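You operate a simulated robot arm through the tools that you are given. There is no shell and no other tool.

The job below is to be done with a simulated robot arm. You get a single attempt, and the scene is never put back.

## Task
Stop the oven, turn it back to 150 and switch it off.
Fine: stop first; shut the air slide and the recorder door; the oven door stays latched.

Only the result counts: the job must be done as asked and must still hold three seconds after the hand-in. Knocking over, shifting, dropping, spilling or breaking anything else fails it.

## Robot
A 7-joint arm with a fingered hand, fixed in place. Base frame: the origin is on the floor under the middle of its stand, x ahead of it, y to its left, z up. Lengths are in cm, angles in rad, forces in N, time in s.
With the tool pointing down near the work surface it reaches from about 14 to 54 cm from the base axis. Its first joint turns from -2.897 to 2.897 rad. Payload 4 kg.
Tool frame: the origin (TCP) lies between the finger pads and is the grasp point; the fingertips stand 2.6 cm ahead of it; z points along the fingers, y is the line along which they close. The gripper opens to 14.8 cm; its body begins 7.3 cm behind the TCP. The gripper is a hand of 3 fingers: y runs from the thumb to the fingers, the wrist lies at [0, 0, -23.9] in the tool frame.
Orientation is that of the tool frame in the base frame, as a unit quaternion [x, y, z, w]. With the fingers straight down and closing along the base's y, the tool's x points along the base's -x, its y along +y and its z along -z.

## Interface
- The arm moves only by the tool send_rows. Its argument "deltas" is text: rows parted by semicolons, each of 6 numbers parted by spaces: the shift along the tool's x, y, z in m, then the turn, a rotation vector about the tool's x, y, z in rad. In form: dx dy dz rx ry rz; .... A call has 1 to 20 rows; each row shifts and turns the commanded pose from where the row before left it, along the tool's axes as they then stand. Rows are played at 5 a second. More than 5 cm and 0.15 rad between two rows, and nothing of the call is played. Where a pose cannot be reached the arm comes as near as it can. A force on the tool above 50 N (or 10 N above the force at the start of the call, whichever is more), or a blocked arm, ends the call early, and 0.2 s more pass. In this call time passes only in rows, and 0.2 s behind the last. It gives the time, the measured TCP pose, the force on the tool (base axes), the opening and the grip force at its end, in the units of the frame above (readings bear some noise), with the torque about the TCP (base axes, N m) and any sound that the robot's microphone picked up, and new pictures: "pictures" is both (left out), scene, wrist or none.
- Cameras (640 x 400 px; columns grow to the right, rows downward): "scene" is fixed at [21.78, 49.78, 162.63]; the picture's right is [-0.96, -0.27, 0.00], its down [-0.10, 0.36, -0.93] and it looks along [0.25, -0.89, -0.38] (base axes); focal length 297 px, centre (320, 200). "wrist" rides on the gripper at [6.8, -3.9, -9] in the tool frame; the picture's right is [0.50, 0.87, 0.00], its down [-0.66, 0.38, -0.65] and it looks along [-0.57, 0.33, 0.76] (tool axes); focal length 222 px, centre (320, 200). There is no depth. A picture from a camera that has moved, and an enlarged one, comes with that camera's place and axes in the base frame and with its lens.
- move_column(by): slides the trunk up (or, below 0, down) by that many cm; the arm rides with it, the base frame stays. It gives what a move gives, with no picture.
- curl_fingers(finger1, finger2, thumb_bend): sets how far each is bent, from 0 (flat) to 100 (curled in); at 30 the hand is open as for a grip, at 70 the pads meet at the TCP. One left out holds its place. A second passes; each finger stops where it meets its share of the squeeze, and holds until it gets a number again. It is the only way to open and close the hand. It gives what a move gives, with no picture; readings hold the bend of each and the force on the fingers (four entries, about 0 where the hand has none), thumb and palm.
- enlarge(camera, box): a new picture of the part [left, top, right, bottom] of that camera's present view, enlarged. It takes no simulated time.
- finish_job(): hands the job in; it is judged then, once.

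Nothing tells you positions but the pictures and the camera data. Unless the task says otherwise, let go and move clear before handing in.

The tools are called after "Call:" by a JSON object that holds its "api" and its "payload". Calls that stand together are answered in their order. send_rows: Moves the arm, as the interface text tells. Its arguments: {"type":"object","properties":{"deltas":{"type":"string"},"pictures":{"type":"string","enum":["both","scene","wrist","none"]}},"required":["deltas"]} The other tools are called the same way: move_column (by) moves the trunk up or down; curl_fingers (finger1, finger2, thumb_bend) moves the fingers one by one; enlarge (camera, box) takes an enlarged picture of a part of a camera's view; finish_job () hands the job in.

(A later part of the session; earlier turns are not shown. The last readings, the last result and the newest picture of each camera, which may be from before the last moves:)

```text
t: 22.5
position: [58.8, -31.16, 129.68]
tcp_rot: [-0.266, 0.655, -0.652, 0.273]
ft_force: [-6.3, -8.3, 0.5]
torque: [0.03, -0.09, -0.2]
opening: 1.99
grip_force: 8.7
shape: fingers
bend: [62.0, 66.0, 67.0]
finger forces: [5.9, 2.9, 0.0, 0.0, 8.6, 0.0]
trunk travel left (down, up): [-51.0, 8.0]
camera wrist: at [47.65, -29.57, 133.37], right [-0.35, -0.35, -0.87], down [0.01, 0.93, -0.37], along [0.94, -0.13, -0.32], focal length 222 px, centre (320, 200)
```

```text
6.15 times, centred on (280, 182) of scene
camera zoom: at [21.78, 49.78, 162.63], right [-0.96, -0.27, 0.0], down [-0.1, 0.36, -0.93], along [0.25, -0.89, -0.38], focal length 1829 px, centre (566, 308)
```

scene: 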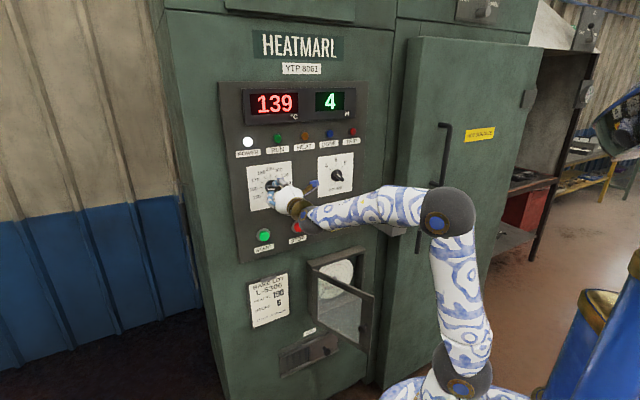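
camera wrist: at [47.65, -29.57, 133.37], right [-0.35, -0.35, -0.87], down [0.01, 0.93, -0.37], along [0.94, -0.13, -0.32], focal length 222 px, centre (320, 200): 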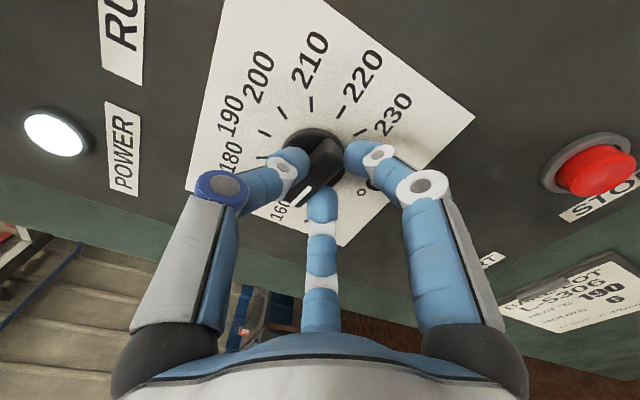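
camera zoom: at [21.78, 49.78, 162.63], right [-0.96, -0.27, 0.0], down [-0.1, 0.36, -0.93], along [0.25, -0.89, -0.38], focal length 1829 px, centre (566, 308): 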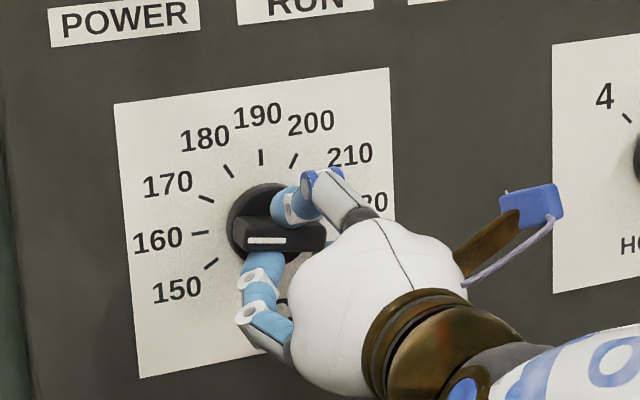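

Call:
{"api": "send_rows", "payload": {"deltas": "0 0 0 0 0 -0.13; 0 0 0 0 0 -0.13; 0 0 0 0 0 -0.13; 0 0 0 0 0 -0.13", "pictures": "both"}}

Call:
{"api": "enlarge", "payload": {"camera": "wrist", "box": [200, 80, 440, 230]}}

Call:
{"api": "enlarge", "payload": {"camera": "scene", "box": [230, 150, 330, 215]}}

```text
t: 23.5
position: [58.87, -30.93, 129.7]
tcp_rot: [0.427, -0.563, 0.701, -0.097]
ft_force: [-2.4, -6.2, 5.8]
torque: [-0.08, -0.17, -0.1]
opening: 1.38
grip_force: 7.2
shape: fingers
bend: [66.0, 68.0, 66.0]
finger forces: [3.1, 3.0, 0.0, 0.0, 8.4, 0.0]
trunk travel left (down, up): [-51.0, 8.0]
camera wrist: at [49.71, -27.46, 136.25], right [-0.61, -0.61, -0.51], down [-0.19, 0.74, -0.65], along [0.77, -0.3, -0.56], focal length 222 px, centre (320, 200)
```

scene: 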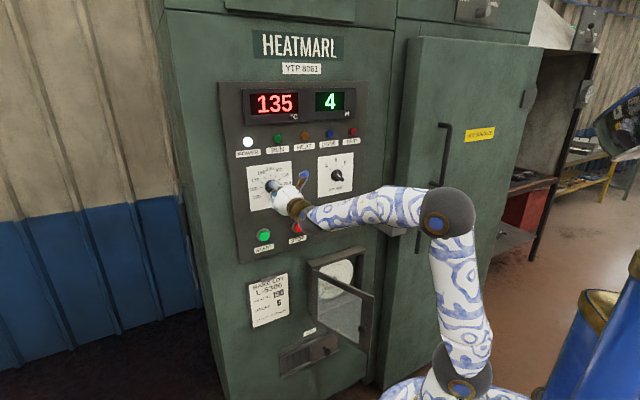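
wrist: 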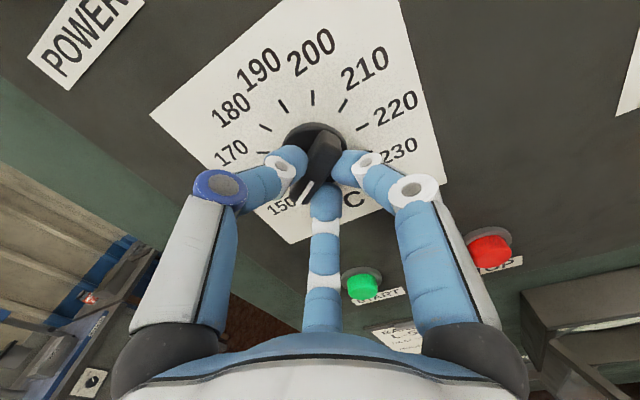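

```text
2.67 times, centred on (320, 155) of wrist
camera zoom: at [49.71, -27.46, 136.25], right [-0.61, -0.61, -0.51], down [-0.19, 0.74, -0.65], along [0.77, -0.3, -0.56], focal length 592 px, centre (320, 320)
```

zoom: 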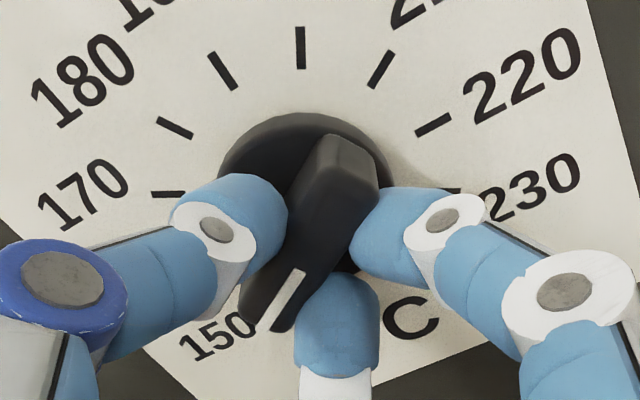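

```text
6.15 times, centred on (280, 182) of scene
camera zoom: at [21.78, 49.78, 162.63], right [-0.96, -0.27, 0.0], down [-0.1, 0.36, -0.93], along [0.25, -0.89, -0.38], focal length 1829 px, centre (566, 308)
```

zoom: 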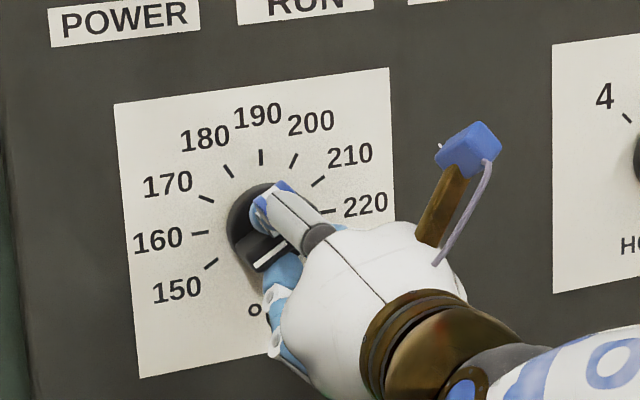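

The pointer is now close to 150. I'll release to look at it.

Call:
{"api": "curl_fingers", "payload": {"finger1": 48, "finger2": 48, "thumb_bend": 48}}

Call:
{"api": "enlarge", "payload": {"camera": "wrist", "box": [200, 80, 440, 230]}}

Call:
{"api": "enlarge", "payload": {"camera": "scene", "box": [230, 150, 330, 215]}}

```text
t: 24.5
position: [58.97, -30.95, 129.64]
tcp_rot: [0.426, -0.564, 0.7, -0.098]
ft_force: [0.5, 0.2, 0.5]
torque: [-0.01, 0.02, -0.02]
opening: 6.81
grip_force: 0.1
shape: fingers
bend: [48.0, 48.0, 48.0]
finger forces: [0.0, 0.1, 0.0, 0.0, 0.1, 0.1]
trunk travel left (down, up): [-51.0, 8.0]
```

```text
2.67 times, centred on (320, 155) of wrist
camera zoom: at [49.8, -27.42, 136.17], right [-0.61, -0.61, -0.51], down [-0.19, 0.74, -0.65], along [0.77, -0.3, -0.56], focal length 592 px, centre (320, 320)
```

zoom: 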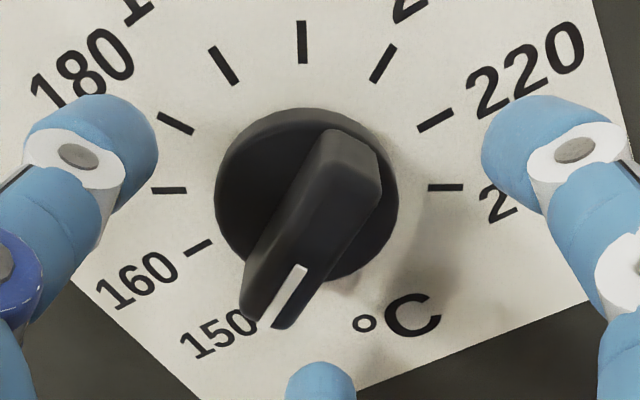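

```text
6.15 times, centred on (280, 182) of scene
camera zoom: at [21.78, 49.78, 162.63], right [-0.96, -0.27, 0.0], down [-0.1, 0.36, -0.93], along [0.25, -0.89, -0.38], focal length 1829 px, centre (566, 308)
```

zoom: 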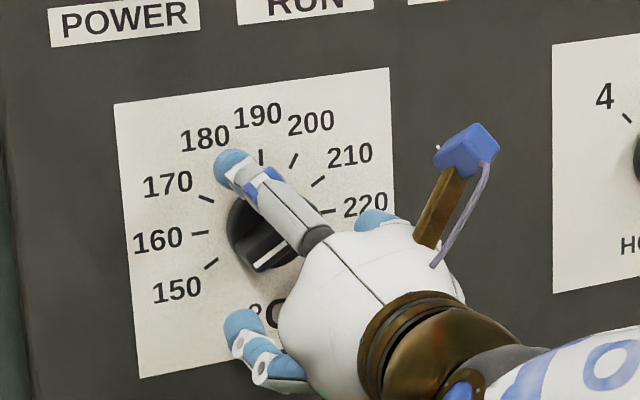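

Call:
{"api": "enlarge", "payload": {"camera": "scene", "box": [250, 170, 298, 200]}}

Call:
{"api": "enlarge", "payload": {"camera": "wrist", "box": [260, 110, 380, 210]}}

```text
13.33 times, centred on (274, 185) of scene
camera zoom: at [21.78, 49.78, 162.63], right [-0.96, -0.27, 0.0], down [-0.1, 0.36, -0.93], along [0.25, -0.89, -0.38], focal length 3964 px, centre (933, 400)
```

zoom: 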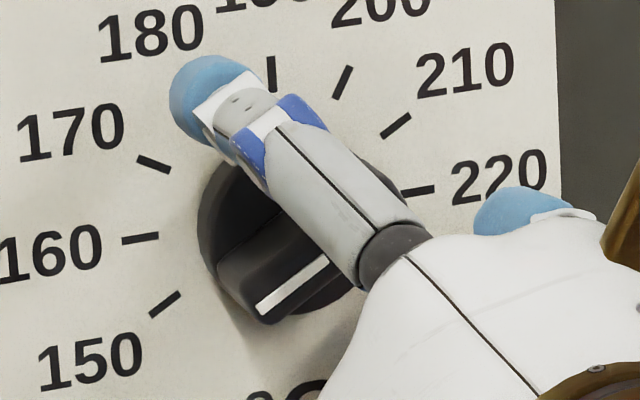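

```text
4.00 times, centred on (320, 160) of wrist
camera zoom: at [49.8, -27.42, 136.17], right [-0.61, -0.61, -0.51], down [-0.19, 0.74, -0.65], along [0.77, -0.3, -0.56], focal length 888 px, centre (320, 360)
```

zoom: 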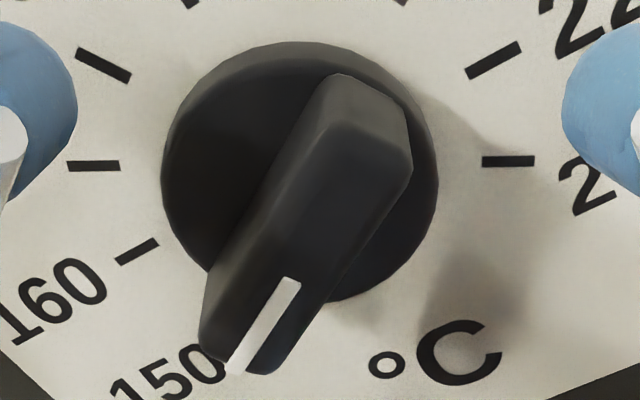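

My measurements put the pointer about 3–4° short of 150. I'll regrip and turn a little further.

Call:
{"api": "curl_fingers", "payload": {"finger1": 70, "finger2": 70, "thumb_bend": 70}}

Call:
{"api": "send_rows", "payload": {"deltas": "0 0 0 0 0 -0.05; 0 0 0 0 0 -0.05; 0 0 0 0 0 -0.04", "pictures": "none"}}

Call:
{"api": "enlarge", "payload": {"camera": "scene", "box": [250, 170, 298, 200]}}

Call:
{"api": "enlarge", "payload": {"camera": "wrist", "box": [260, 110, 380, 210]}}

```text
t: 25.5
position: [59.1, -30.97, 129.64]
tcp_rot: [0.427, -0.564, 0.7, -0.098]
ft_force: [1.0, -0.3, 0.5]
torque: [-0.02, -0.01, 0.01]
opening: 1.42
grip_force: 6.2
shape: fingers
bend: [66.0, 66.0, 66.0]
finger forces: [3.0, 3.1, 0.0, 0.1, 7.1, 0.1]
trunk travel left (down, up): [-51.0, 8.0]
```

```text
t: 26.3
position: [58.94, -30.98, 129.59]
tcp_rot: [0.465, -0.533, 0.706, -0.049]
ft_force: [0.2, -1.4, 1.7]
torque: [0.04, -0.09, -0.04]
opening: 1.49
grip_force: 7.2
shape: fingers
bend: [66.0, 66.0, 66.0]
finger forces: [4.2, 2.4, 0.0, 0.0, 7.3, 0.0]
trunk travel left (down, up): [-51.0, 8.0]
```

```text
13.33 times, centred on (274, 185) of scene
camera zoom: at [21.78, 49.78, 162.63], right [-0.96, -0.27, 0.0], down [-0.1, 0.36, -0.93], along [0.25, -0.89, -0.38], focal length 3964 px, centre (933, 400)
```

zoom: 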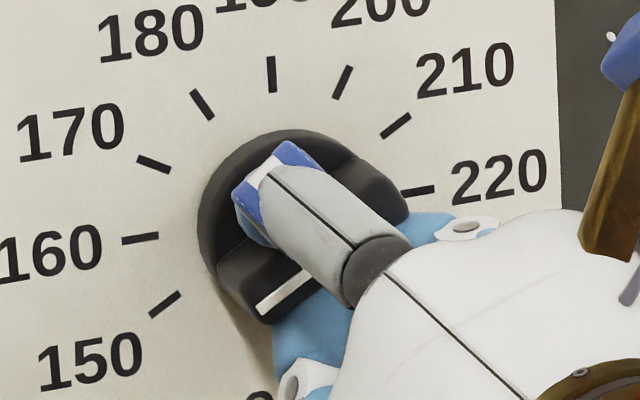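

```text
4.00 times, centred on (320, 160) of wrist
camera zoom: at [50.45, -26.78, 136.72], right [-0.65, -0.65, -0.39], down [-0.25, 0.67, -0.7], along [0.71, -0.36, -0.6], focal length 888 px, centre (320, 360)
```

zoom: 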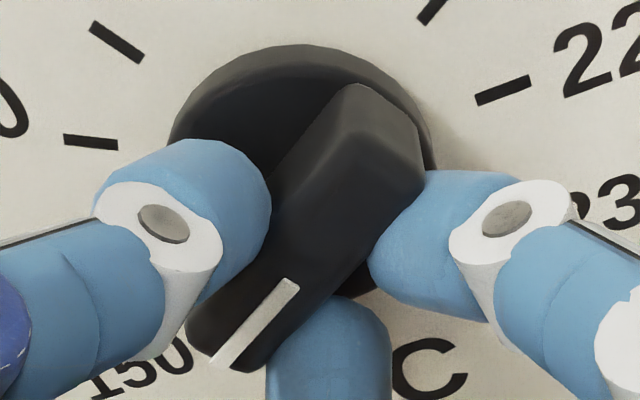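

Call:
{"api": "send_rows", "payload": {"deltas": "0 0 0 0 0 -0.05; 0 0 0 0 0 -0.05", "pictures": "none"}}

Call:
{"api": "enlarge", "payload": {"camera": "scene", "box": [250, 170, 298, 200]}}

Call:
{"api": "enlarge", "payload": {"camera": "wrist", "box": [260, 110, 380, 210]}}

```text
t: 26.9
position: [58.96, -31.12, 129.73]
tcp_rot: [0.49, -0.509, 0.707, -0.012]
ft_force: [-1.2, -2.6, 6.2]
torque: [0.01, -0.2, -0.06]
opening: 1.58
grip_force: 8.5
shape: fingers
bend: [66.0, 67.0, 66.0]
finger forces: [4.6, 2.0, 0.1, 0.1, 9.5, 0.0]
trunk travel left (down, up): [-51.0, 8.0]
```

```text
13.33 times, centred on (274, 185) of scene
camera zoom: at [21.78, 49.78, 162.63], right [-0.96, -0.27, 0.0], down [-0.1, 0.36, -0.93], along [0.25, -0.89, -0.38], focal length 3964 px, centre (933, 400)
```

zoom: 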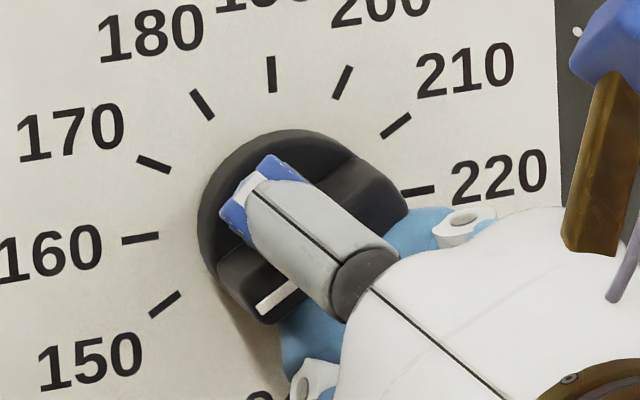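

```text
4.00 times, centred on (320, 160) of wrist
camera zoom: at [50.93, -26.27, 136.99], right [-0.68, -0.68, -0.29], down [-0.3, 0.62, -0.72], along [0.67, -0.4, -0.62], focal length 888 px, centre (320, 360)
```

zoom: 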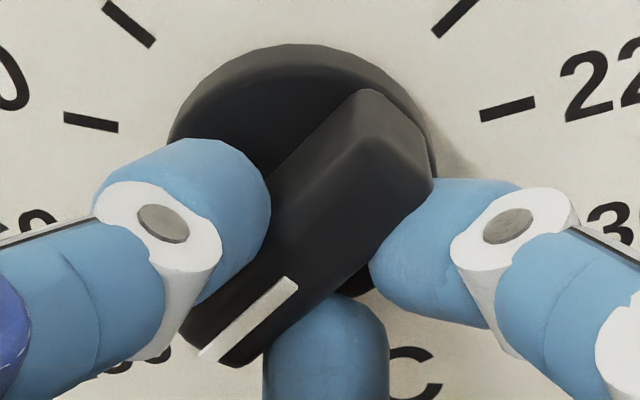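

Call:
{"api": "send_rows", "payload": {"deltas": "0 0 0 0 0 -0.04; 0 0 0 0 0 -0.04", "pictures": "none"}}

Call:
{"api": "enlarge", "payload": {"camera": "scene", "box": [250, 170, 298, 200]}}

Call:
{"api": "enlarge", "payload": {"camera": "wrist", "box": [260, 110, 380, 210]}}

```text
t: 27.5
position: [58.89, -30.99, 129.67]
tcp_rot: [0.511, -0.488, 0.708, 0.015]
ft_force: [-2.3, -5.2, 7.3]
torque: [-0.01, -0.28, -0.08]
opening: 1.64
grip_force: 9.1
shape: fingers
bend: [67.0, 67.0, 66.0]
finger forces: [5.3, 1.7, 0.0, 0.0, 11.4, 0.1]
trunk travel left (down, up): [-51.0, 8.0]
```

```text
13.33 times, centred on (274, 185) of scene
camera zoom: at [21.78, 49.78, 162.63], right [-0.96, -0.27, 0.0], down [-0.1, 0.36, -0.93], along [0.25, -0.89, -0.38], focal length 3964 px, centre (933, 400)
```

zoom: 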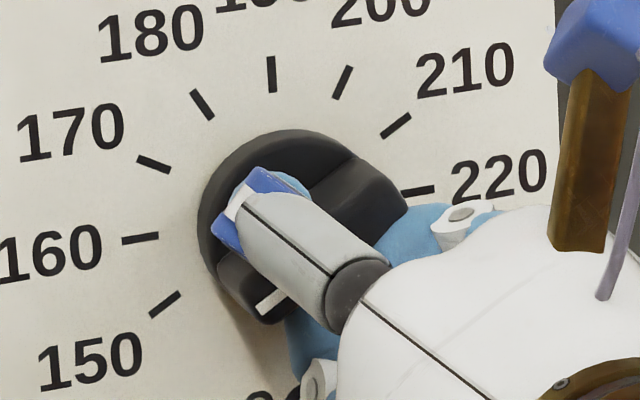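

```text
4.00 times, centred on (320, 160) of wrist
camera zoom: at [51.33, -25.86, 137.17], right [-0.69, -0.69, -0.22], down [-0.34, 0.58, -0.74], along [0.64, -0.44, -0.64], focal length 888 px, centre (320, 360)
```

zoom: 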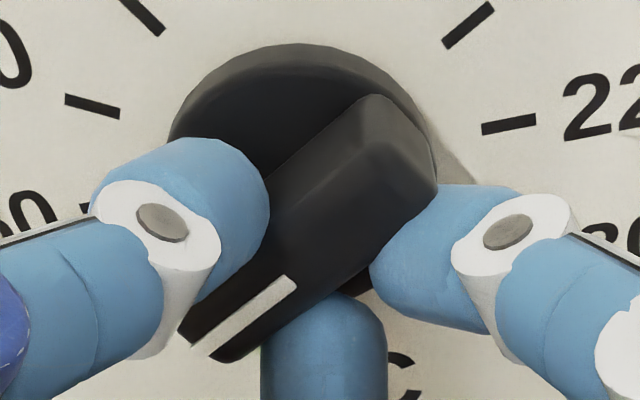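

The torque keeps rising but the knob no longer moves, so it is at its end stop on 150. I'll relax the twist, open the fingers, back off and check.

Call:
{"api": "send_rows", "payload": {"deltas": "0 0 0 0 0 0.06; 0 0 0 0 0 0.06", "pictures": "none"}}

Call:
{"api": "curl_fingers", "payload": {"finger1": 45, "finger2": 45, "thumb_bend": 45}}

Call:
{"api": "send_rows", "payload": {"deltas": "0 0 -0.02 0 0 0; 0 0 -0.04 0 0 0; 0 0 -0.04 0 0 0", "pictures": "both"}}

Call:
{"api": "enlarge", "payload": {"camera": "scene", "box": [250, 170, 298, 200]}}

Call:
{"api": "enlarge", "payload": {"camera": "wrist", "box": [240, 40, 400, 160]}}

```text
t: 28.1
position: [58.99, -30.94, 129.58]
tcp_rot: [0.48, -0.519, 0.706, -0.027]
ft_force: [-0.1, -3.2, 6.0]
torque: [-0.04, -0.18, -0.07]
opening: 1.52
grip_force: 6.7
shape: fingers
bend: [66.0, 67.0, 66.0]
finger forces: [3.8, 2.1, 0.0, 0.0, 9.6, 0.1]
trunk travel left (down, up): [-51.0, 8.0]
```

```text
t: 29.1
position: [58.95, -30.94, 129.57]
tcp_rot: [0.481, -0.518, 0.707, -0.028]
ft_force: [-0.6, -0.5, -0.6]
torque: [0.01, -0.03, 0.0]
opening: 7.81
grip_force: 0.0
shape: fingers
bend: [45.0, 45.0, 45.0]
finger forces: [0.0, 0.1, 0.0, 0.0, 0.1, 0.1]
trunk travel left (down, up): [-51.0, 8.0]
```

```text
t: 29.9
position: [51.68, -23.88, 129.66]
tcp_rot: [0.48, -0.519, 0.707, -0.026]
ft_force: [0.2, 0.4, -0.5]
torque: [-0.03, -0.01, 0.02]
opening: 7.78
grip_force: 0.0
shape: fingers
bend: [45.0, 45.0, 45.0]
finger forces: [0.1, 0.0, 0.1, 0.0, 0.0, 0.0]
trunk travel left (down, up): [-51.0, 8.0]
camera wrist: at [43.64, -19.33, 136.81], right [-0.67, -0.67, -0.33], down [-0.28, 0.64, -0.71], along [0.69, -0.38, -0.62], focal length 222 px, centre (320, 200)
```

scene: 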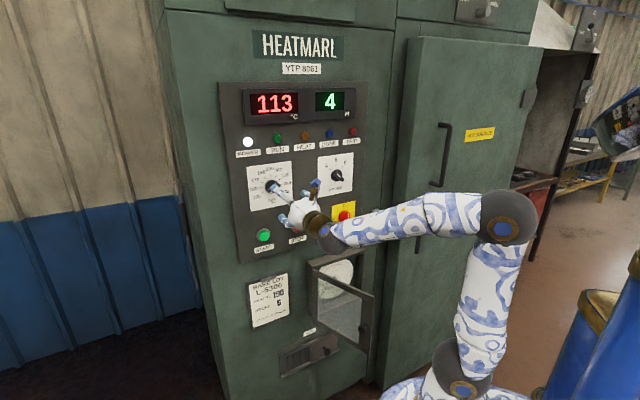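
wrist: 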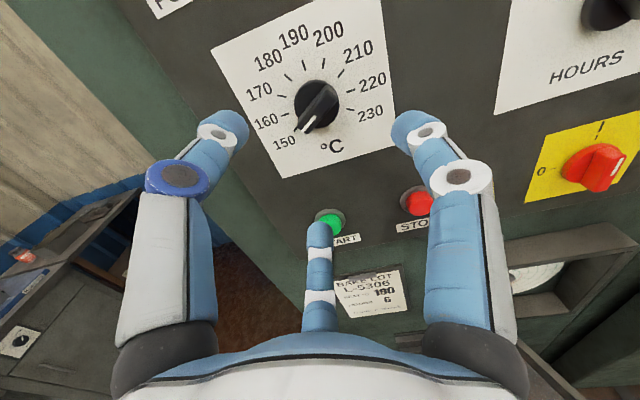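

```text
13.33 times, centred on (274, 185) of scene
camera zoom: at [21.78, 49.78, 162.63], right [-0.96, -0.27, 0.0], down [-0.1, 0.36, -0.93], along [0.25, -0.89, -0.38], focal length 3964 px, centre (933, 400)
```

zoom: 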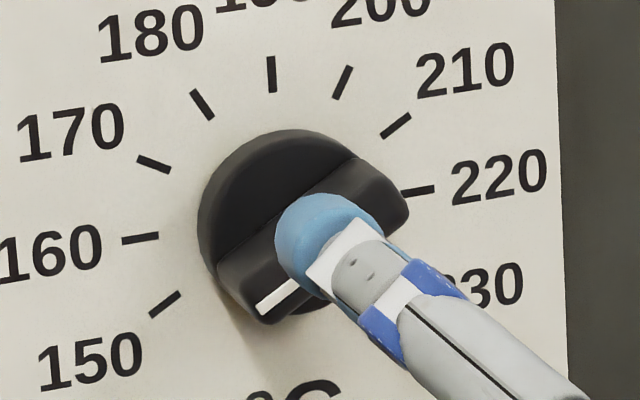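

```text
3.33 times, centred on (320, 100) of wrist
camera zoom: at [43.64, -19.33, 136.81], right [-0.67, -0.67, -0.33], down [-0.28, 0.64, -0.71], along [0.69, -0.38, -0.62], focal length 740 px, centre (320, 533)
```

zoom: 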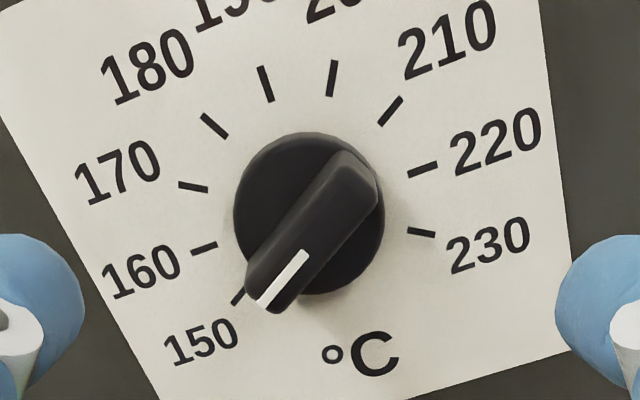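

The dial sits on 150. Next is the main switch: I rotate the hand back, lower the trunk 17 cm and move across in front of the red switch.

Call:
{"api": "send_rows", "payload": {"deltas": "0 0 0 0 0 0.1425; 0 0 0 0 0 0.1425; 0 0 0 0 0 0.1425; 0 0 0 0 0 0.1425; 0 0 0 0 0 0.1425; 0 0 0 0 0 0.1425; 0 0 0 0 0 0.1425; 0 0 0 0 0 0.1425; 0 0 0 0 0 0.1425; 0 0 0 0 0 0.1425; 0 0 0 0 0 0.1425; 0 0 0 0 0 0.1425; 0 0 0 0 0 0.1425; 0 0 0 0 0 0.1425; 0 0 0 0 0 0.1425; 0 0 0 0 0 0.1425", "pictures": "none"}}

Call:
{"api": "move_column", "payload": {"by": -16}}

Call:
{"api": "send_rows", "payload": {"deltas": "0 -0.045 0 0 0 0; 0 -0.045 0 0 0 0; 0 -0.045 0 0 0 0; 0 -0.045 0 0 0 0", "pictures": "both"}}

```text
t: 33.3
position: [51.91, -23.82, 129.55]
tcp_rot: [0.272, 0.653, -0.269, 0.654]
ft_force: [0.0, -0.3, -0.2]
torque: [0.01, -0.01, 0.03]
opening: 7.84
grip_force: 0.1
shape: fingers
bend: [45.0, 45.0, 45.0]
finger forces: [0.1, 0.0, 0.0, 0.1, 0.0, 0.0]
trunk travel left (down, up): [-51.0, 8.0]
```

```text
t: 35.1
position: [51.99, -23.79, 113.62]
tcp_rot: [0.271, 0.653, -0.271, 0.653]
ft_force: [-0.4, 0.9, -0.3]
torque: [0.0, 0.01, 0.0]
opening: 7.79
grip_force: 0.1
shape: fingers
bend: [45.0, 45.0, 45.0]
finger forces: [0.1, 0.0, 0.0, 0.0, 0.1, 0.1]
trunk travel left (down, up): [-35.0, 24.0]
```

```text
t: 36.1
position: [39.18, -36.45, 113.47]
tcp_rot: [0.27, 0.654, -0.271, 0.652]
ft_force: [1.1, 0.0, 0.5]
torque: [-0.01, -0.01, 0.0]
opening: 7.83
grip_force: 0.1
shape: fingers
bend: [45.0, 45.0, 45.0]
finger forces: [0.0, 0.0, 0.0, 0.0, 0.0, 0.1]
trunk travel left (down, up): [-35.0, 24.0]
camera wrist: at [30.05, -32.97, 106.77], right [0.61, 0.61, -0.5], down [-0.19, 0.73, 0.66], along [0.77, -0.3, 0.56], focal length 222 px, centre (320, 200)
```

scene: 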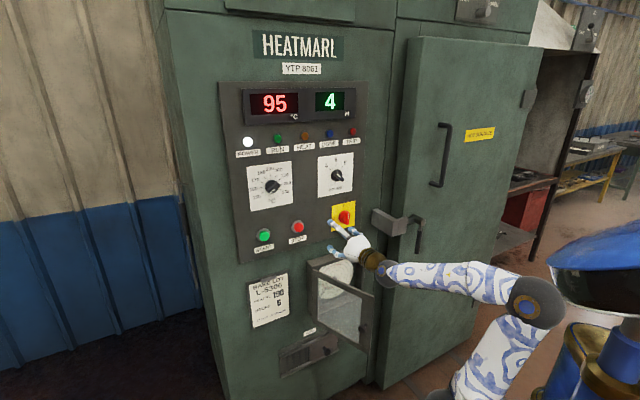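
wrist: 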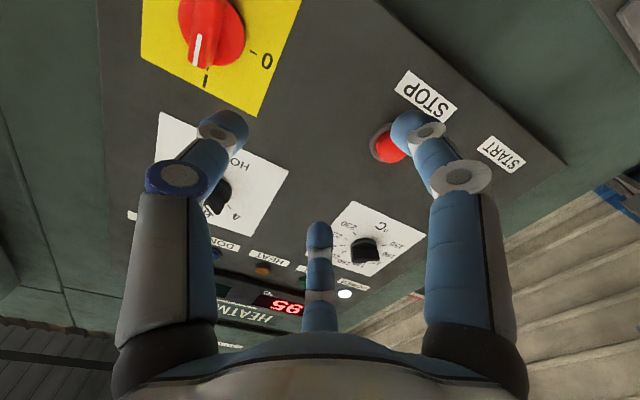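

Call:
{"api": "send_rows", "payload": {"deltas": "0 -0.033 0 0 0 0; 0 -0.033 0 0 0 0; 0 -0.033 0 0 0 0", "pictures": "both"}}

Call:
{"api": "enlarge", "payload": {"camera": "wrist", "box": [200, 0, 440, 160]}}

Call:
{"api": "enlarge", "payload": {"camera": "scene", "box": [320, 185, 440, 260]}}

```text
t: 37.0
position: [36.65, -41.6, 111.28]
tcp_rot: [0.22, 0.7, -0.31, 0.604]
ft_force: [0.4, 0.2, -0.7]
torque: [-0.02, 0.01, -0.01]
opening: 7.86
grip_force: 0.0
shape: fingers
bend: [45.0, 45.0, 45.0]
finger forces: [0.1, 0.0, 0.0, 0.0, 0.0, 0.1]
trunk travel left (down, up): [-35.0, 24.0]
stopped in row 3: the arm was blocked; the commanded pose is now the measured one
camera wrist: at [26.43, -38.46, 105.88], right [0.51, 0.58, -0.64], down [-0.09, 0.77, 0.63], along [0.86, -0.26, 0.44], focal length 222 px, centre (320, 200)
```

scene: 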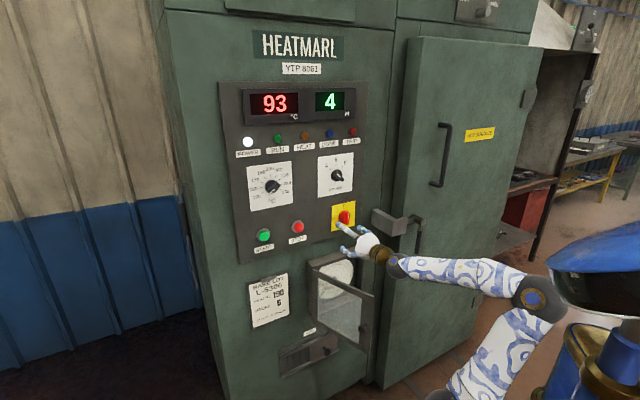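
wrist: 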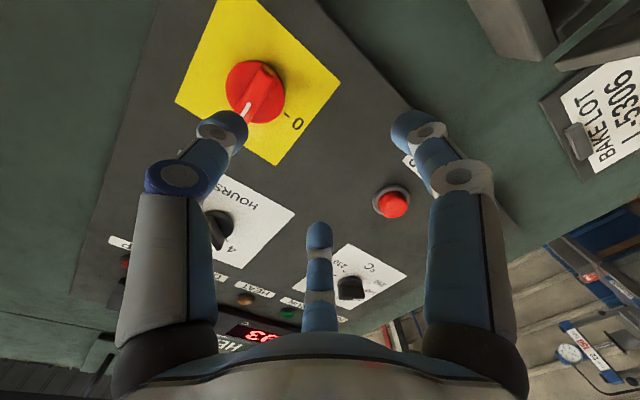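

```text
2.50 times, centred on (320, 80) of wrist
camera zoom: at [26.43, -38.46, 105.88], right [0.51, 0.58, -0.64], down [-0.09, 0.77, 0.63], along [0.86, -0.26, 0.44], focal length 555 px, centre (320, 500)
```

zoom: 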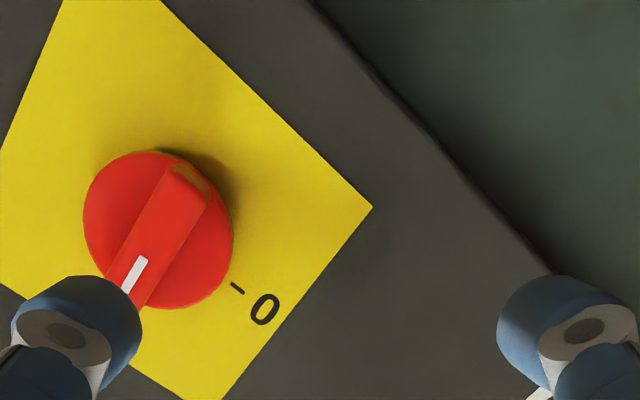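

```text
5.33 times, centred on (380, 222) of scene
camera zoom: at [21.78, 49.78, 162.63], right [-0.96, -0.27, 0.0], down [-0.1, 0.36, -0.93], along [0.25, -0.89, -0.38], focal length 1586 px, centre (0, 80)
```

zoom: 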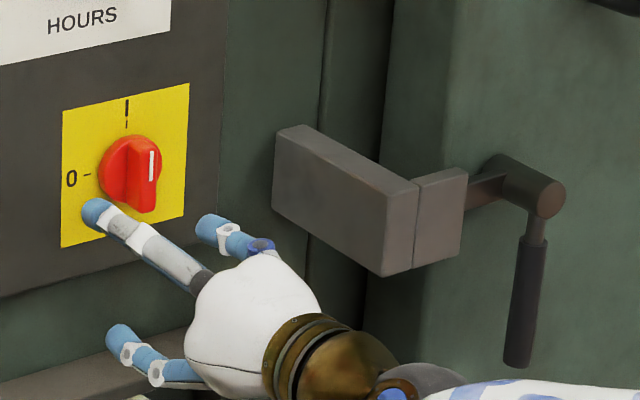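

The arm was blocked: the elbow is folded back close to the robot's own head. I'll go back left to restore the orientation, then come over to the right further forward so the arm is more stretched out.

Call:
{"api": "send_rows", "payload": {"deltas": "-0.0166 0.0377 -0.0005 0.0067 -0.038 0.084; -0.013 0.039 0 0.0067 -0.038 0.084", "pictures": "both"}}

```text
t: 37.6
position: [41.93, -36.19, 113.53]
tcp_rot: [0.273, 0.651, -0.271, 0.654]
ft_force: [-0.4, 0.1, 0.1]
torque: [-0.01, -0.03, 0.02]
opening: 7.84
grip_force: 0.0
shape: fingers
bend: [45.0, 45.0, 45.0]
finger forces: [0.0, 0.0, 0.0, 0.0, 0.0, 0.0]
trunk travel left (down, up): [-35.0, 24.0]
camera wrist: at [32.88, -32.5, 106.55], right [0.62, 0.61, -0.5], down [-0.19, 0.73, 0.66], along [0.76, -0.31, 0.57], focal length 222 px, centre (320, 200)
```

scene: 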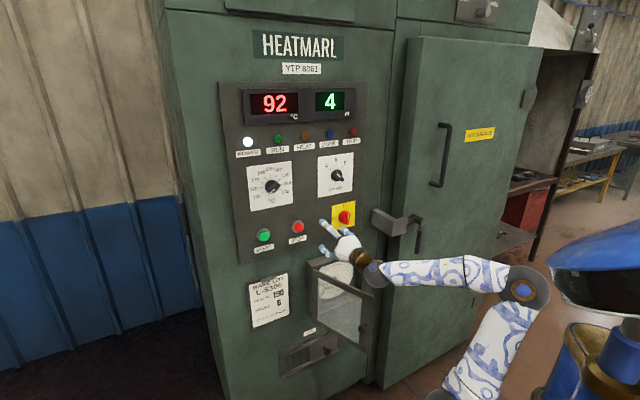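
wrist: 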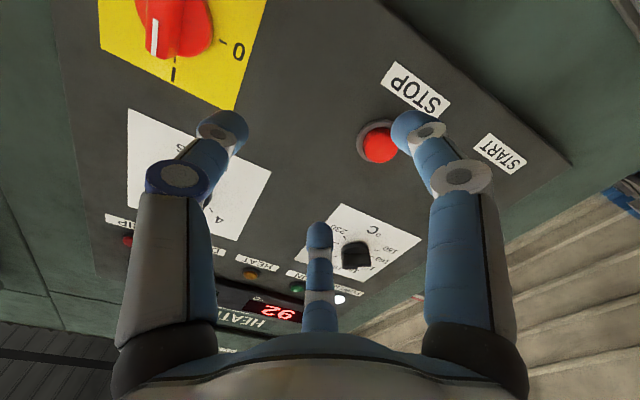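

Call:
{"api": "send_rows", "payload": {"deltas": "-0.045 0 0 0 0 0; -0.045 0 0 0 0 0; -0.045 0 0 0 0 0; -0.045 0 0 0 0 0", "pictures": "none"}}

Call:
{"api": "move_column", "payload": {"by": -18}}

Call:
{"api": "send_rows", "payload": {"deltas": "0 0 0.02 0 0 0; 0 0 0.02 0 0 0; 0 -0.03 0 0 0 0; 0 -0.03 0 0 0 0", "pictures": "both"}}

```text
t: 38.6
position: [42.0, -35.96, 131.56]
tcp_rot: [0.272, 0.652, -0.272, 0.654]
ft_force: [0.0, 0.4, 0.1]
torque: [-0.01, 0.01, 0.0]
opening: 7.87
grip_force: 0.0
shape: fingers
bend: [45.0, 45.0, 45.0]
finger forces: [0.0, 0.1, 0.0, 0.0, 0.1, 0.0]
trunk travel left (down, up): [-35.0, 24.0]
```

```text
t: 40.6
position: [41.93, -36.0, 113.66]
tcp_rot: [0.273, 0.652, -0.272, 0.653]
ft_force: [-0.6, 0.1, 0.8]
torque: [0.0, -0.03, -0.04]
opening: 7.8
grip_force: 0.2
shape: fingers
bend: [45.0, 45.0, 45.0]
finger forces: [0.1, 0.0, 0.0, 0.1, 0.0, 0.0]
trunk travel left (down, up): [-17.0, 42.0]
```

```text
t: 41.6
position: [40.57, -42.98, 113.61]
tcp_rot: [0.273, 0.651, -0.272, 0.653]
ft_force: [0.7, 0.1, -0.1]
torque: [-0.03, -0.01, -0.01]
opening: 7.85
grip_force: 0.0
shape: fingers
bend: [45.0, 45.0, 45.0]
finger forces: [0.0, 0.1, 0.0, 0.0, 0.0, 0.1]
trunk travel left (down, up): [-17.0, 42.0]
camera wrist: at [31.51, -39.4, 106.63], right [0.62, 0.61, -0.5], down [-0.19, 0.73, 0.65], along [0.76, -0.31, 0.57], focal length 222 px, centre (320, 200)
```

scene: 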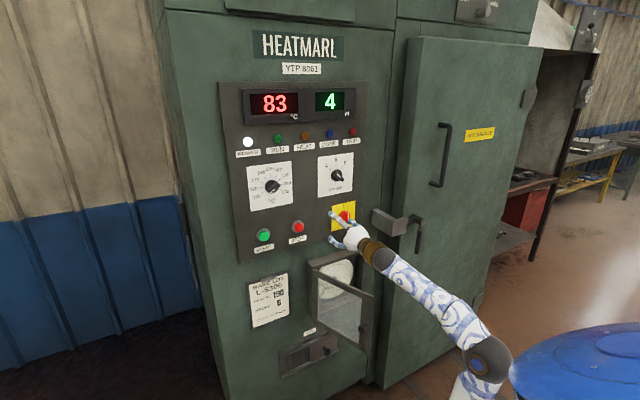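
wrist: 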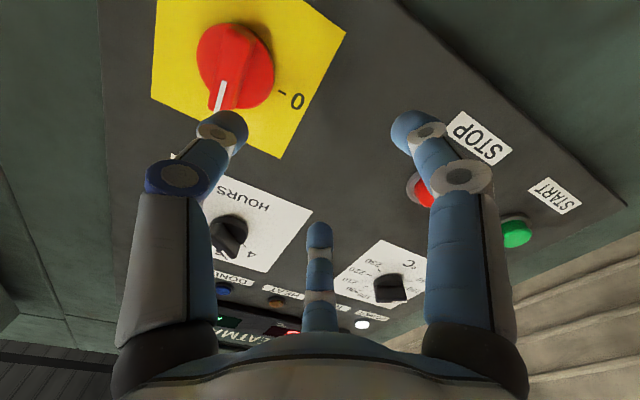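

Call:
{"api": "send_rows", "payload": {"deltas": "0 -0.03 0 0 0 0; 0 -0.033 0 0 0 0", "pictures": "both"}}

Call:
{"api": "enlarge", "payload": {"camera": "wrist", "box": [220, 40, 420, 165]}}

Call:
{"api": "enlarge", "payload": {"camera": "scene", "box": [320, 195, 384, 235]}}

```text
t: 42.2
position: [36.18, -47.43, 113.41]
tcp_rot: [0.273, 0.651, -0.272, 0.654]
ft_force: [0.6, 0.6, 0.3]
torque: [0.04, 0.02, -0.02]
opening: 7.86
grip_force: 0.0
shape: fingers
bend: [45.0, 45.0, 45.0]
finger forces: [0.1, 0.0, 0.0, 0.1, 0.0, 0.0]
trunk travel left (down, up): [-17.0, 42.0]
camera wrist: at [27.02, -43.81, 106.56], right [0.62, 0.61, -0.5], down [-0.19, 0.73, 0.66], along [0.76, -0.31, 0.57], focal length 222 px, centre (320, 200)
```

scene: 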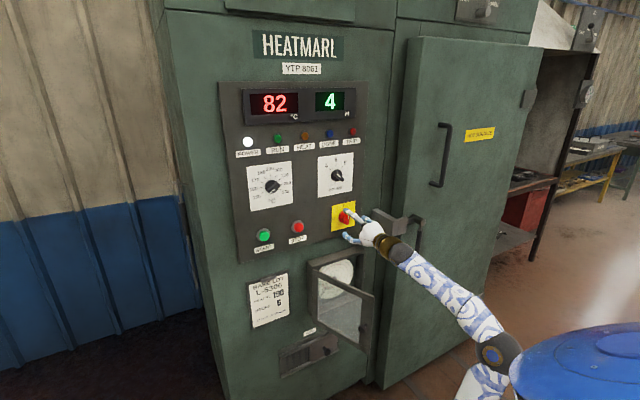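
wrist: 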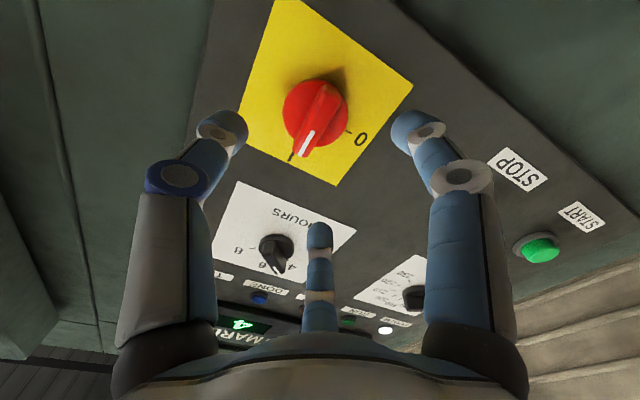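

```text
3.20 times, centred on (320, 102) of wrist
camera zoom: at [27.02, -43.81, 106.56], right [0.62, 0.61, -0.5], down [-0.19, 0.73, 0.66], along [0.76, -0.31, 0.57], focal length 711 px, centre (320, 512)
```

zoom: 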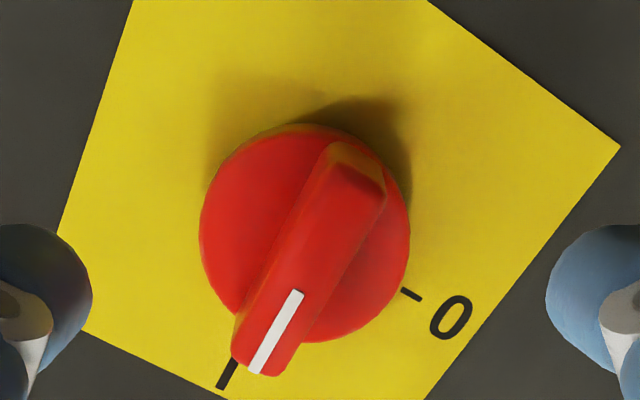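

```text
10.00 times, centred on (352, 215) of scene
camera zoom: at [21.78, 49.78, 162.63], right [-0.96, -0.27, 0.0], down [-0.1, 0.36, -0.93], along [0.25, -0.89, -0.38], focal length 2973 px, centre (0, 50)
```

zoom: 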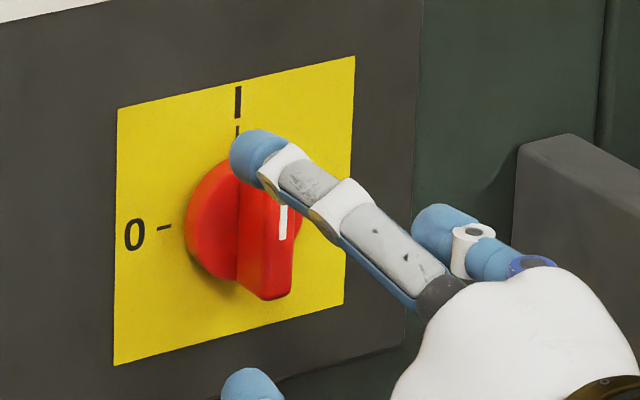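

The switch centre is at about R=9.05, Z=112.2, with its bar vertical at I. I'll centre on it, move in and grip.

Call:
{"api": "send_rows", "payload": {"deltas": "0.012 -0.011 0 0 0 0; 0 0 0.02 0 0 0; 0 0 0.015 0 0 0; 0 0 0.009 0 0 0", "pictures": "wrist"}}

Call:
{"api": "enlarge", "payload": {"camera": "wrist", "box": [200, 80, 440, 230]}}

Call:
{"api": "enlarge", "payload": {"camera": "scene", "box": [320, 195, 384, 235]}}

```text
t: 43.2
position: [38.34, -51.35, 112.34]
tcp_rot: [0.272, 0.652, -0.271, 0.654]
ft_force: [1.1, 0.2, 0.0]
torque: [0.0, 0.0, 0.02]
opening: 7.86
grip_force: 0.1
shape: fingers
bend: [45.0, 45.0, 45.0]
finger forces: [0.1, 0.0, 0.1, 0.0, 0.0, 0.1]
trunk travel left (down, up): [-17.0, 42.0]
camera wrist: at [29.32, -47.78, 105.45], right [0.62, 0.61, -0.5], down [-0.19, 0.73, 0.65], along [0.76, -0.31, 0.57], focal length 222 px, centre (320, 200)
```

wrist: 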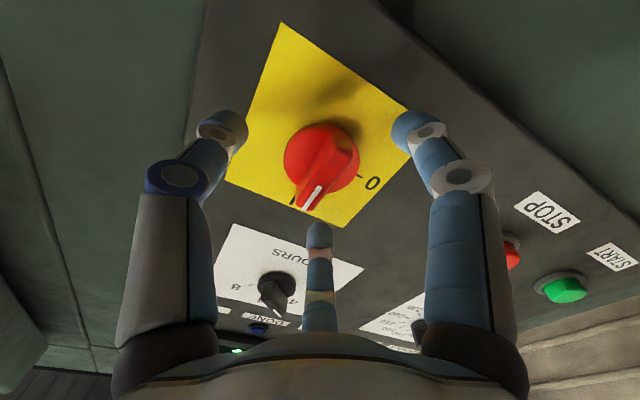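

```text
2.67 times, centred on (320, 155) of wrist
camera zoom: at [29.32, -47.78, 105.45], right [0.62, 0.61, -0.5], down [-0.19, 0.73, 0.65], along [0.76, -0.31, 0.57], focal length 592 px, centre (320, 320)
```

zoom: 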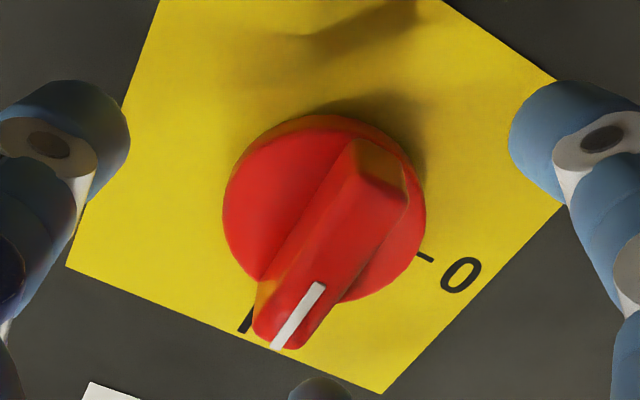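

```text
10.00 times, centred on (352, 215) of scene
camera zoom: at [21.78, 49.78, 162.63], right [-0.96, -0.27, 0.0], down [-0.1, 0.36, -0.93], along [0.25, -0.89, -0.38], focal length 2973 px, centre (0, 50)
```

zoom: 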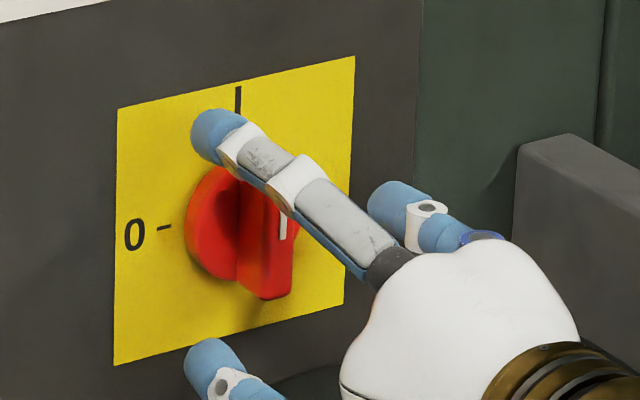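

Call:
{"api": "curl_fingers", "payload": {"finger1": 70, "finger2": 70, "thumb_bend": 70}}

Call:
{"api": "enlarge", "payload": {"camera": "wrist", "box": [200, 80, 440, 230]}}

Call:
{"api": "enlarge", "payload": {"camera": "scene", "box": [320, 195, 384, 235]}}

```text
t: 44.2
position: [38.47, -51.21, 112.4]
tcp_rot: [0.272, 0.653, -0.272, 0.653]
ft_force: [7.0, 3.8, 0.3]
torque: [-0.06, 0.0, 0.18]
opening: 1.52
grip_force: 7.9
shape: fingers
bend: [64.0, 64.0, 67.0]
finger forces: [5.8, 6.1, 0.0, 0.1, 3.7, 0.0]
trunk travel left (down, up): [-17.0, 42.0]
```

```text
2.67 times, centred on (320, 155) of wrist
camera zoom: at [29.46, -47.68, 105.45], right [0.62, 0.61, -0.5], down [-0.19, 0.73, 0.65], along [0.76, -0.31, 0.57], focal length 592 px, centre (320, 320)
```

zoom: 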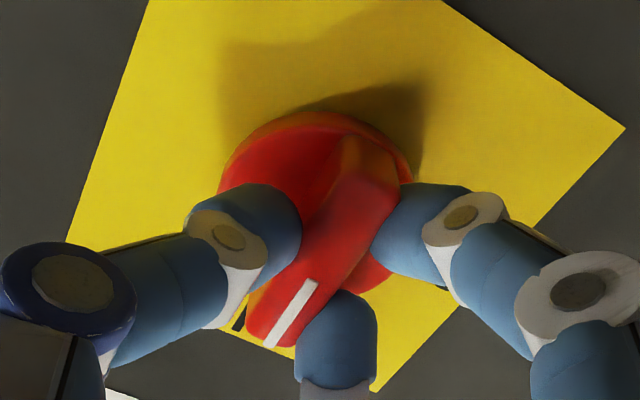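

```text
10.00 times, centred on (352, 215) of scene
camera zoom: at [21.78, 49.78, 162.63], right [-0.96, -0.27, 0.0], down [-0.1, 0.36, -0.93], along [0.25, -0.89, -0.38], focal length 2973 px, centre (0, 50)
```

zoom: 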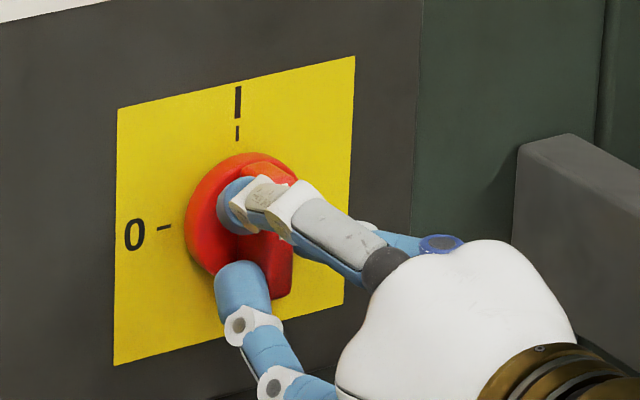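

The grip on the switch bar looks good. I'll turn it counter-clockwise towards 0.

Call:
{"api": "send_rows", "payload": {"deltas": "0 0 0 0 0 -0.13; 0 0 0 0 0 -0.13; 0 0 0 0 0 -0.13; 0 0 0 0 0 -0.13; 0 0 0 0 0 -0.13; 0 0 0 0 0 -0.13", "pictures": "both"}}

Call:
{"api": "enlarge", "payload": {"camera": "wrist", "box": [200, 80, 440, 230]}}

Call:
{"api": "enlarge", "payload": {"camera": "scene", "box": [320, 195, 384, 235]}}

```text
t: 45.6
position: [38.49, -51.45, 112.27]
tcp_rot: [0.003, 0.707, -0.5, 0.5]
ft_force: [4.9, 2.5, -3.6]
torque: [0.12, -0.03, 0.07]
opening: 1.74
grip_force: 8.4
shape: fingers
bend: [65.0, 64.0, 68.0]
finger forces: [7.5, 4.1, 0.0, 0.1, 5.2, 0.0]
trunk travel left (down, up): [-17.0, 42.0]
camera wrist: at [26.77, -50.36, 110.11], right [0.19, 0.19, -0.96], down [0.06, 0.98, 0.2], along [0.98, -0.09, 0.17], focal length 222 px, centre (320, 200)
```

scene: 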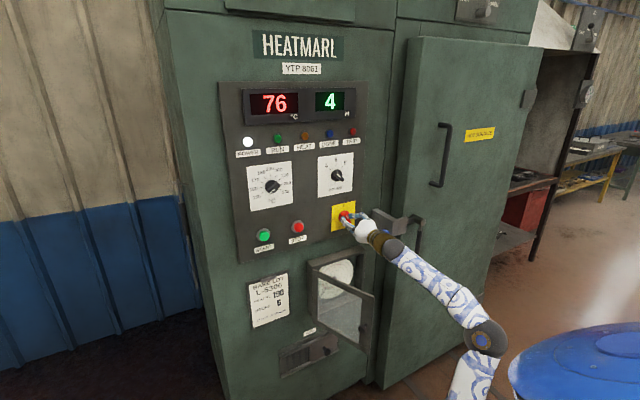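
wrist: 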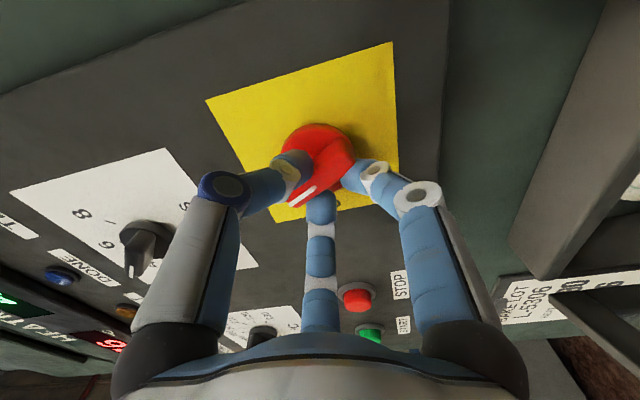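

```text
2.67 times, centred on (320, 155) of wrist
camera zoom: at [26.77, -50.36, 110.11], right [0.19, 0.19, -0.96], down [0.06, 0.98, 0.2], along [0.98, -0.09, 0.17], focal length 592 px, centre (320, 320)
```

zoom: 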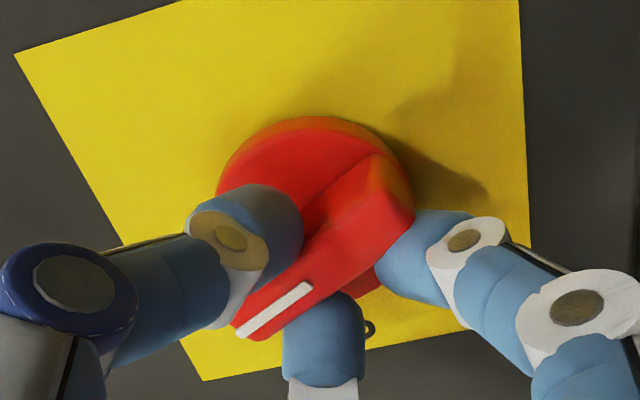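

```text
10.00 times, centred on (352, 215) of scene
camera zoom: at [21.78, 49.78, 162.63], right [-0.96, -0.27, 0.0], down [-0.1, 0.36, -0.93], along [0.25, -0.89, -0.38], focal length 2973 px, centre (0, 50)
```

zoom: 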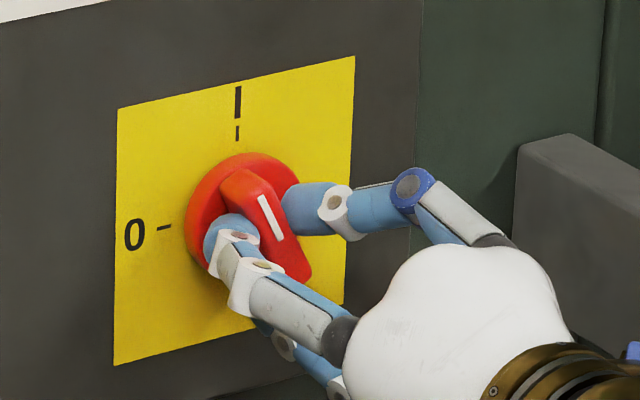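

Call:
{"api": "send_rows", "payload": {"deltas": "0 0 0 0 0 -0.13; 0 0 0 0 0 -0.13; 0 0 0 0 0 -0.13; 0 0 0 0 0 -0.13; 0 0 0 0 0 -0.13", "pictures": "both"}}

Call:
{"api": "enlarge", "payload": {"camera": "wrist", "box": [200, 80, 440, 230]}}

Call:
{"api": "enlarge", "payload": {"camera": "scene", "box": [320, 195, 384, 235]}}

```text
t: 46.8
position: [38.42, -51.37, 112.28]
tcp_rot: [-0.223, 0.671, -0.634, 0.314]
ft_force: [4.8, 1.2, -0.9]
torque: [-0.06, 0.07, 0.06]
opening: 1.36
grip_force: 7.5
shape: fingers
bend: [65.0, 65.0, 67.0]
finger forces: [3.5, 4.8, 0.0, 0.0, 6.9, 0.0]
trunk travel left (down, up): [-17.0, 42.0]
camera wrist: at [26.96, -50.13, 115.1], right [-0.26, -0.26, -0.93], down [0.04, 0.96, -0.28], along [0.96, -0.11, -0.24], focal length 222 px, centre (320, 200)
```

scene: 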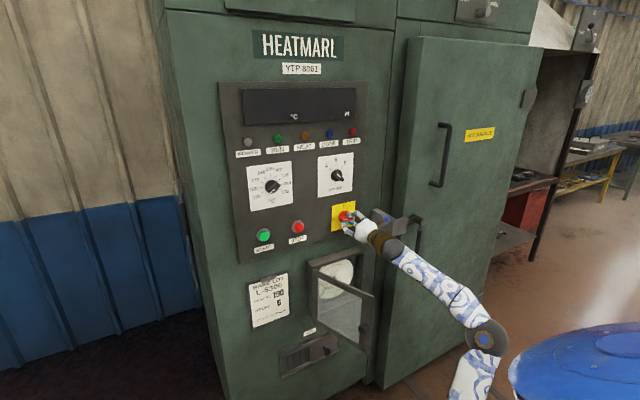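
wrist: 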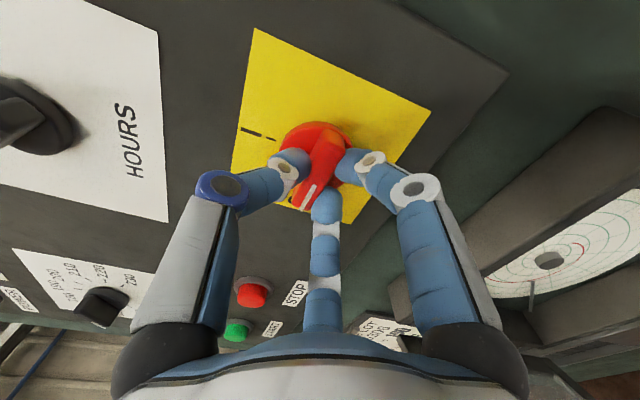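

```text
2.67 times, centred on (320, 155) of wrist
camera zoom: at [26.96, -50.13, 115.1], right [-0.26, -0.26, -0.93], down [0.04, 0.96, -0.28], along [0.96, -0.11, -0.24], focal length 592 px, centre (320, 320)
```

zoom: 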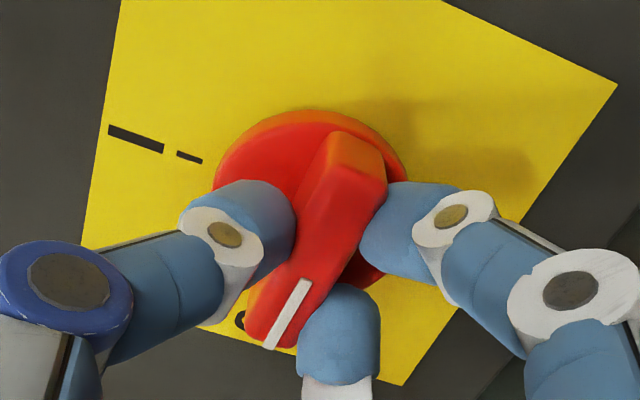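

```text
10.00 times, centred on (352, 215) of scene
camera zoom: at [21.78, 49.78, 162.63], right [-0.96, -0.27, 0.0], down [-0.1, 0.36, -0.93], along [0.25, -0.89, -0.38], focal length 2973 px, centre (0, 50)
```

zoom: 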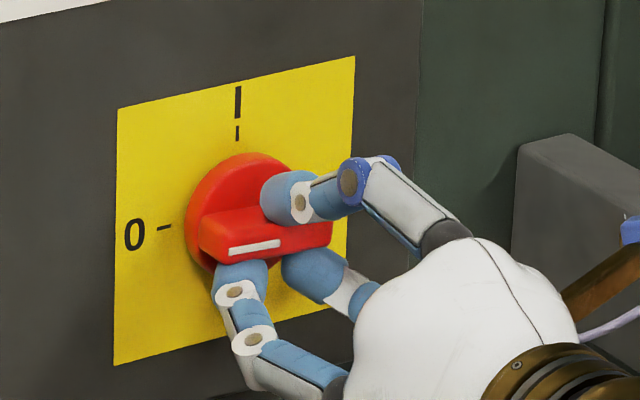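

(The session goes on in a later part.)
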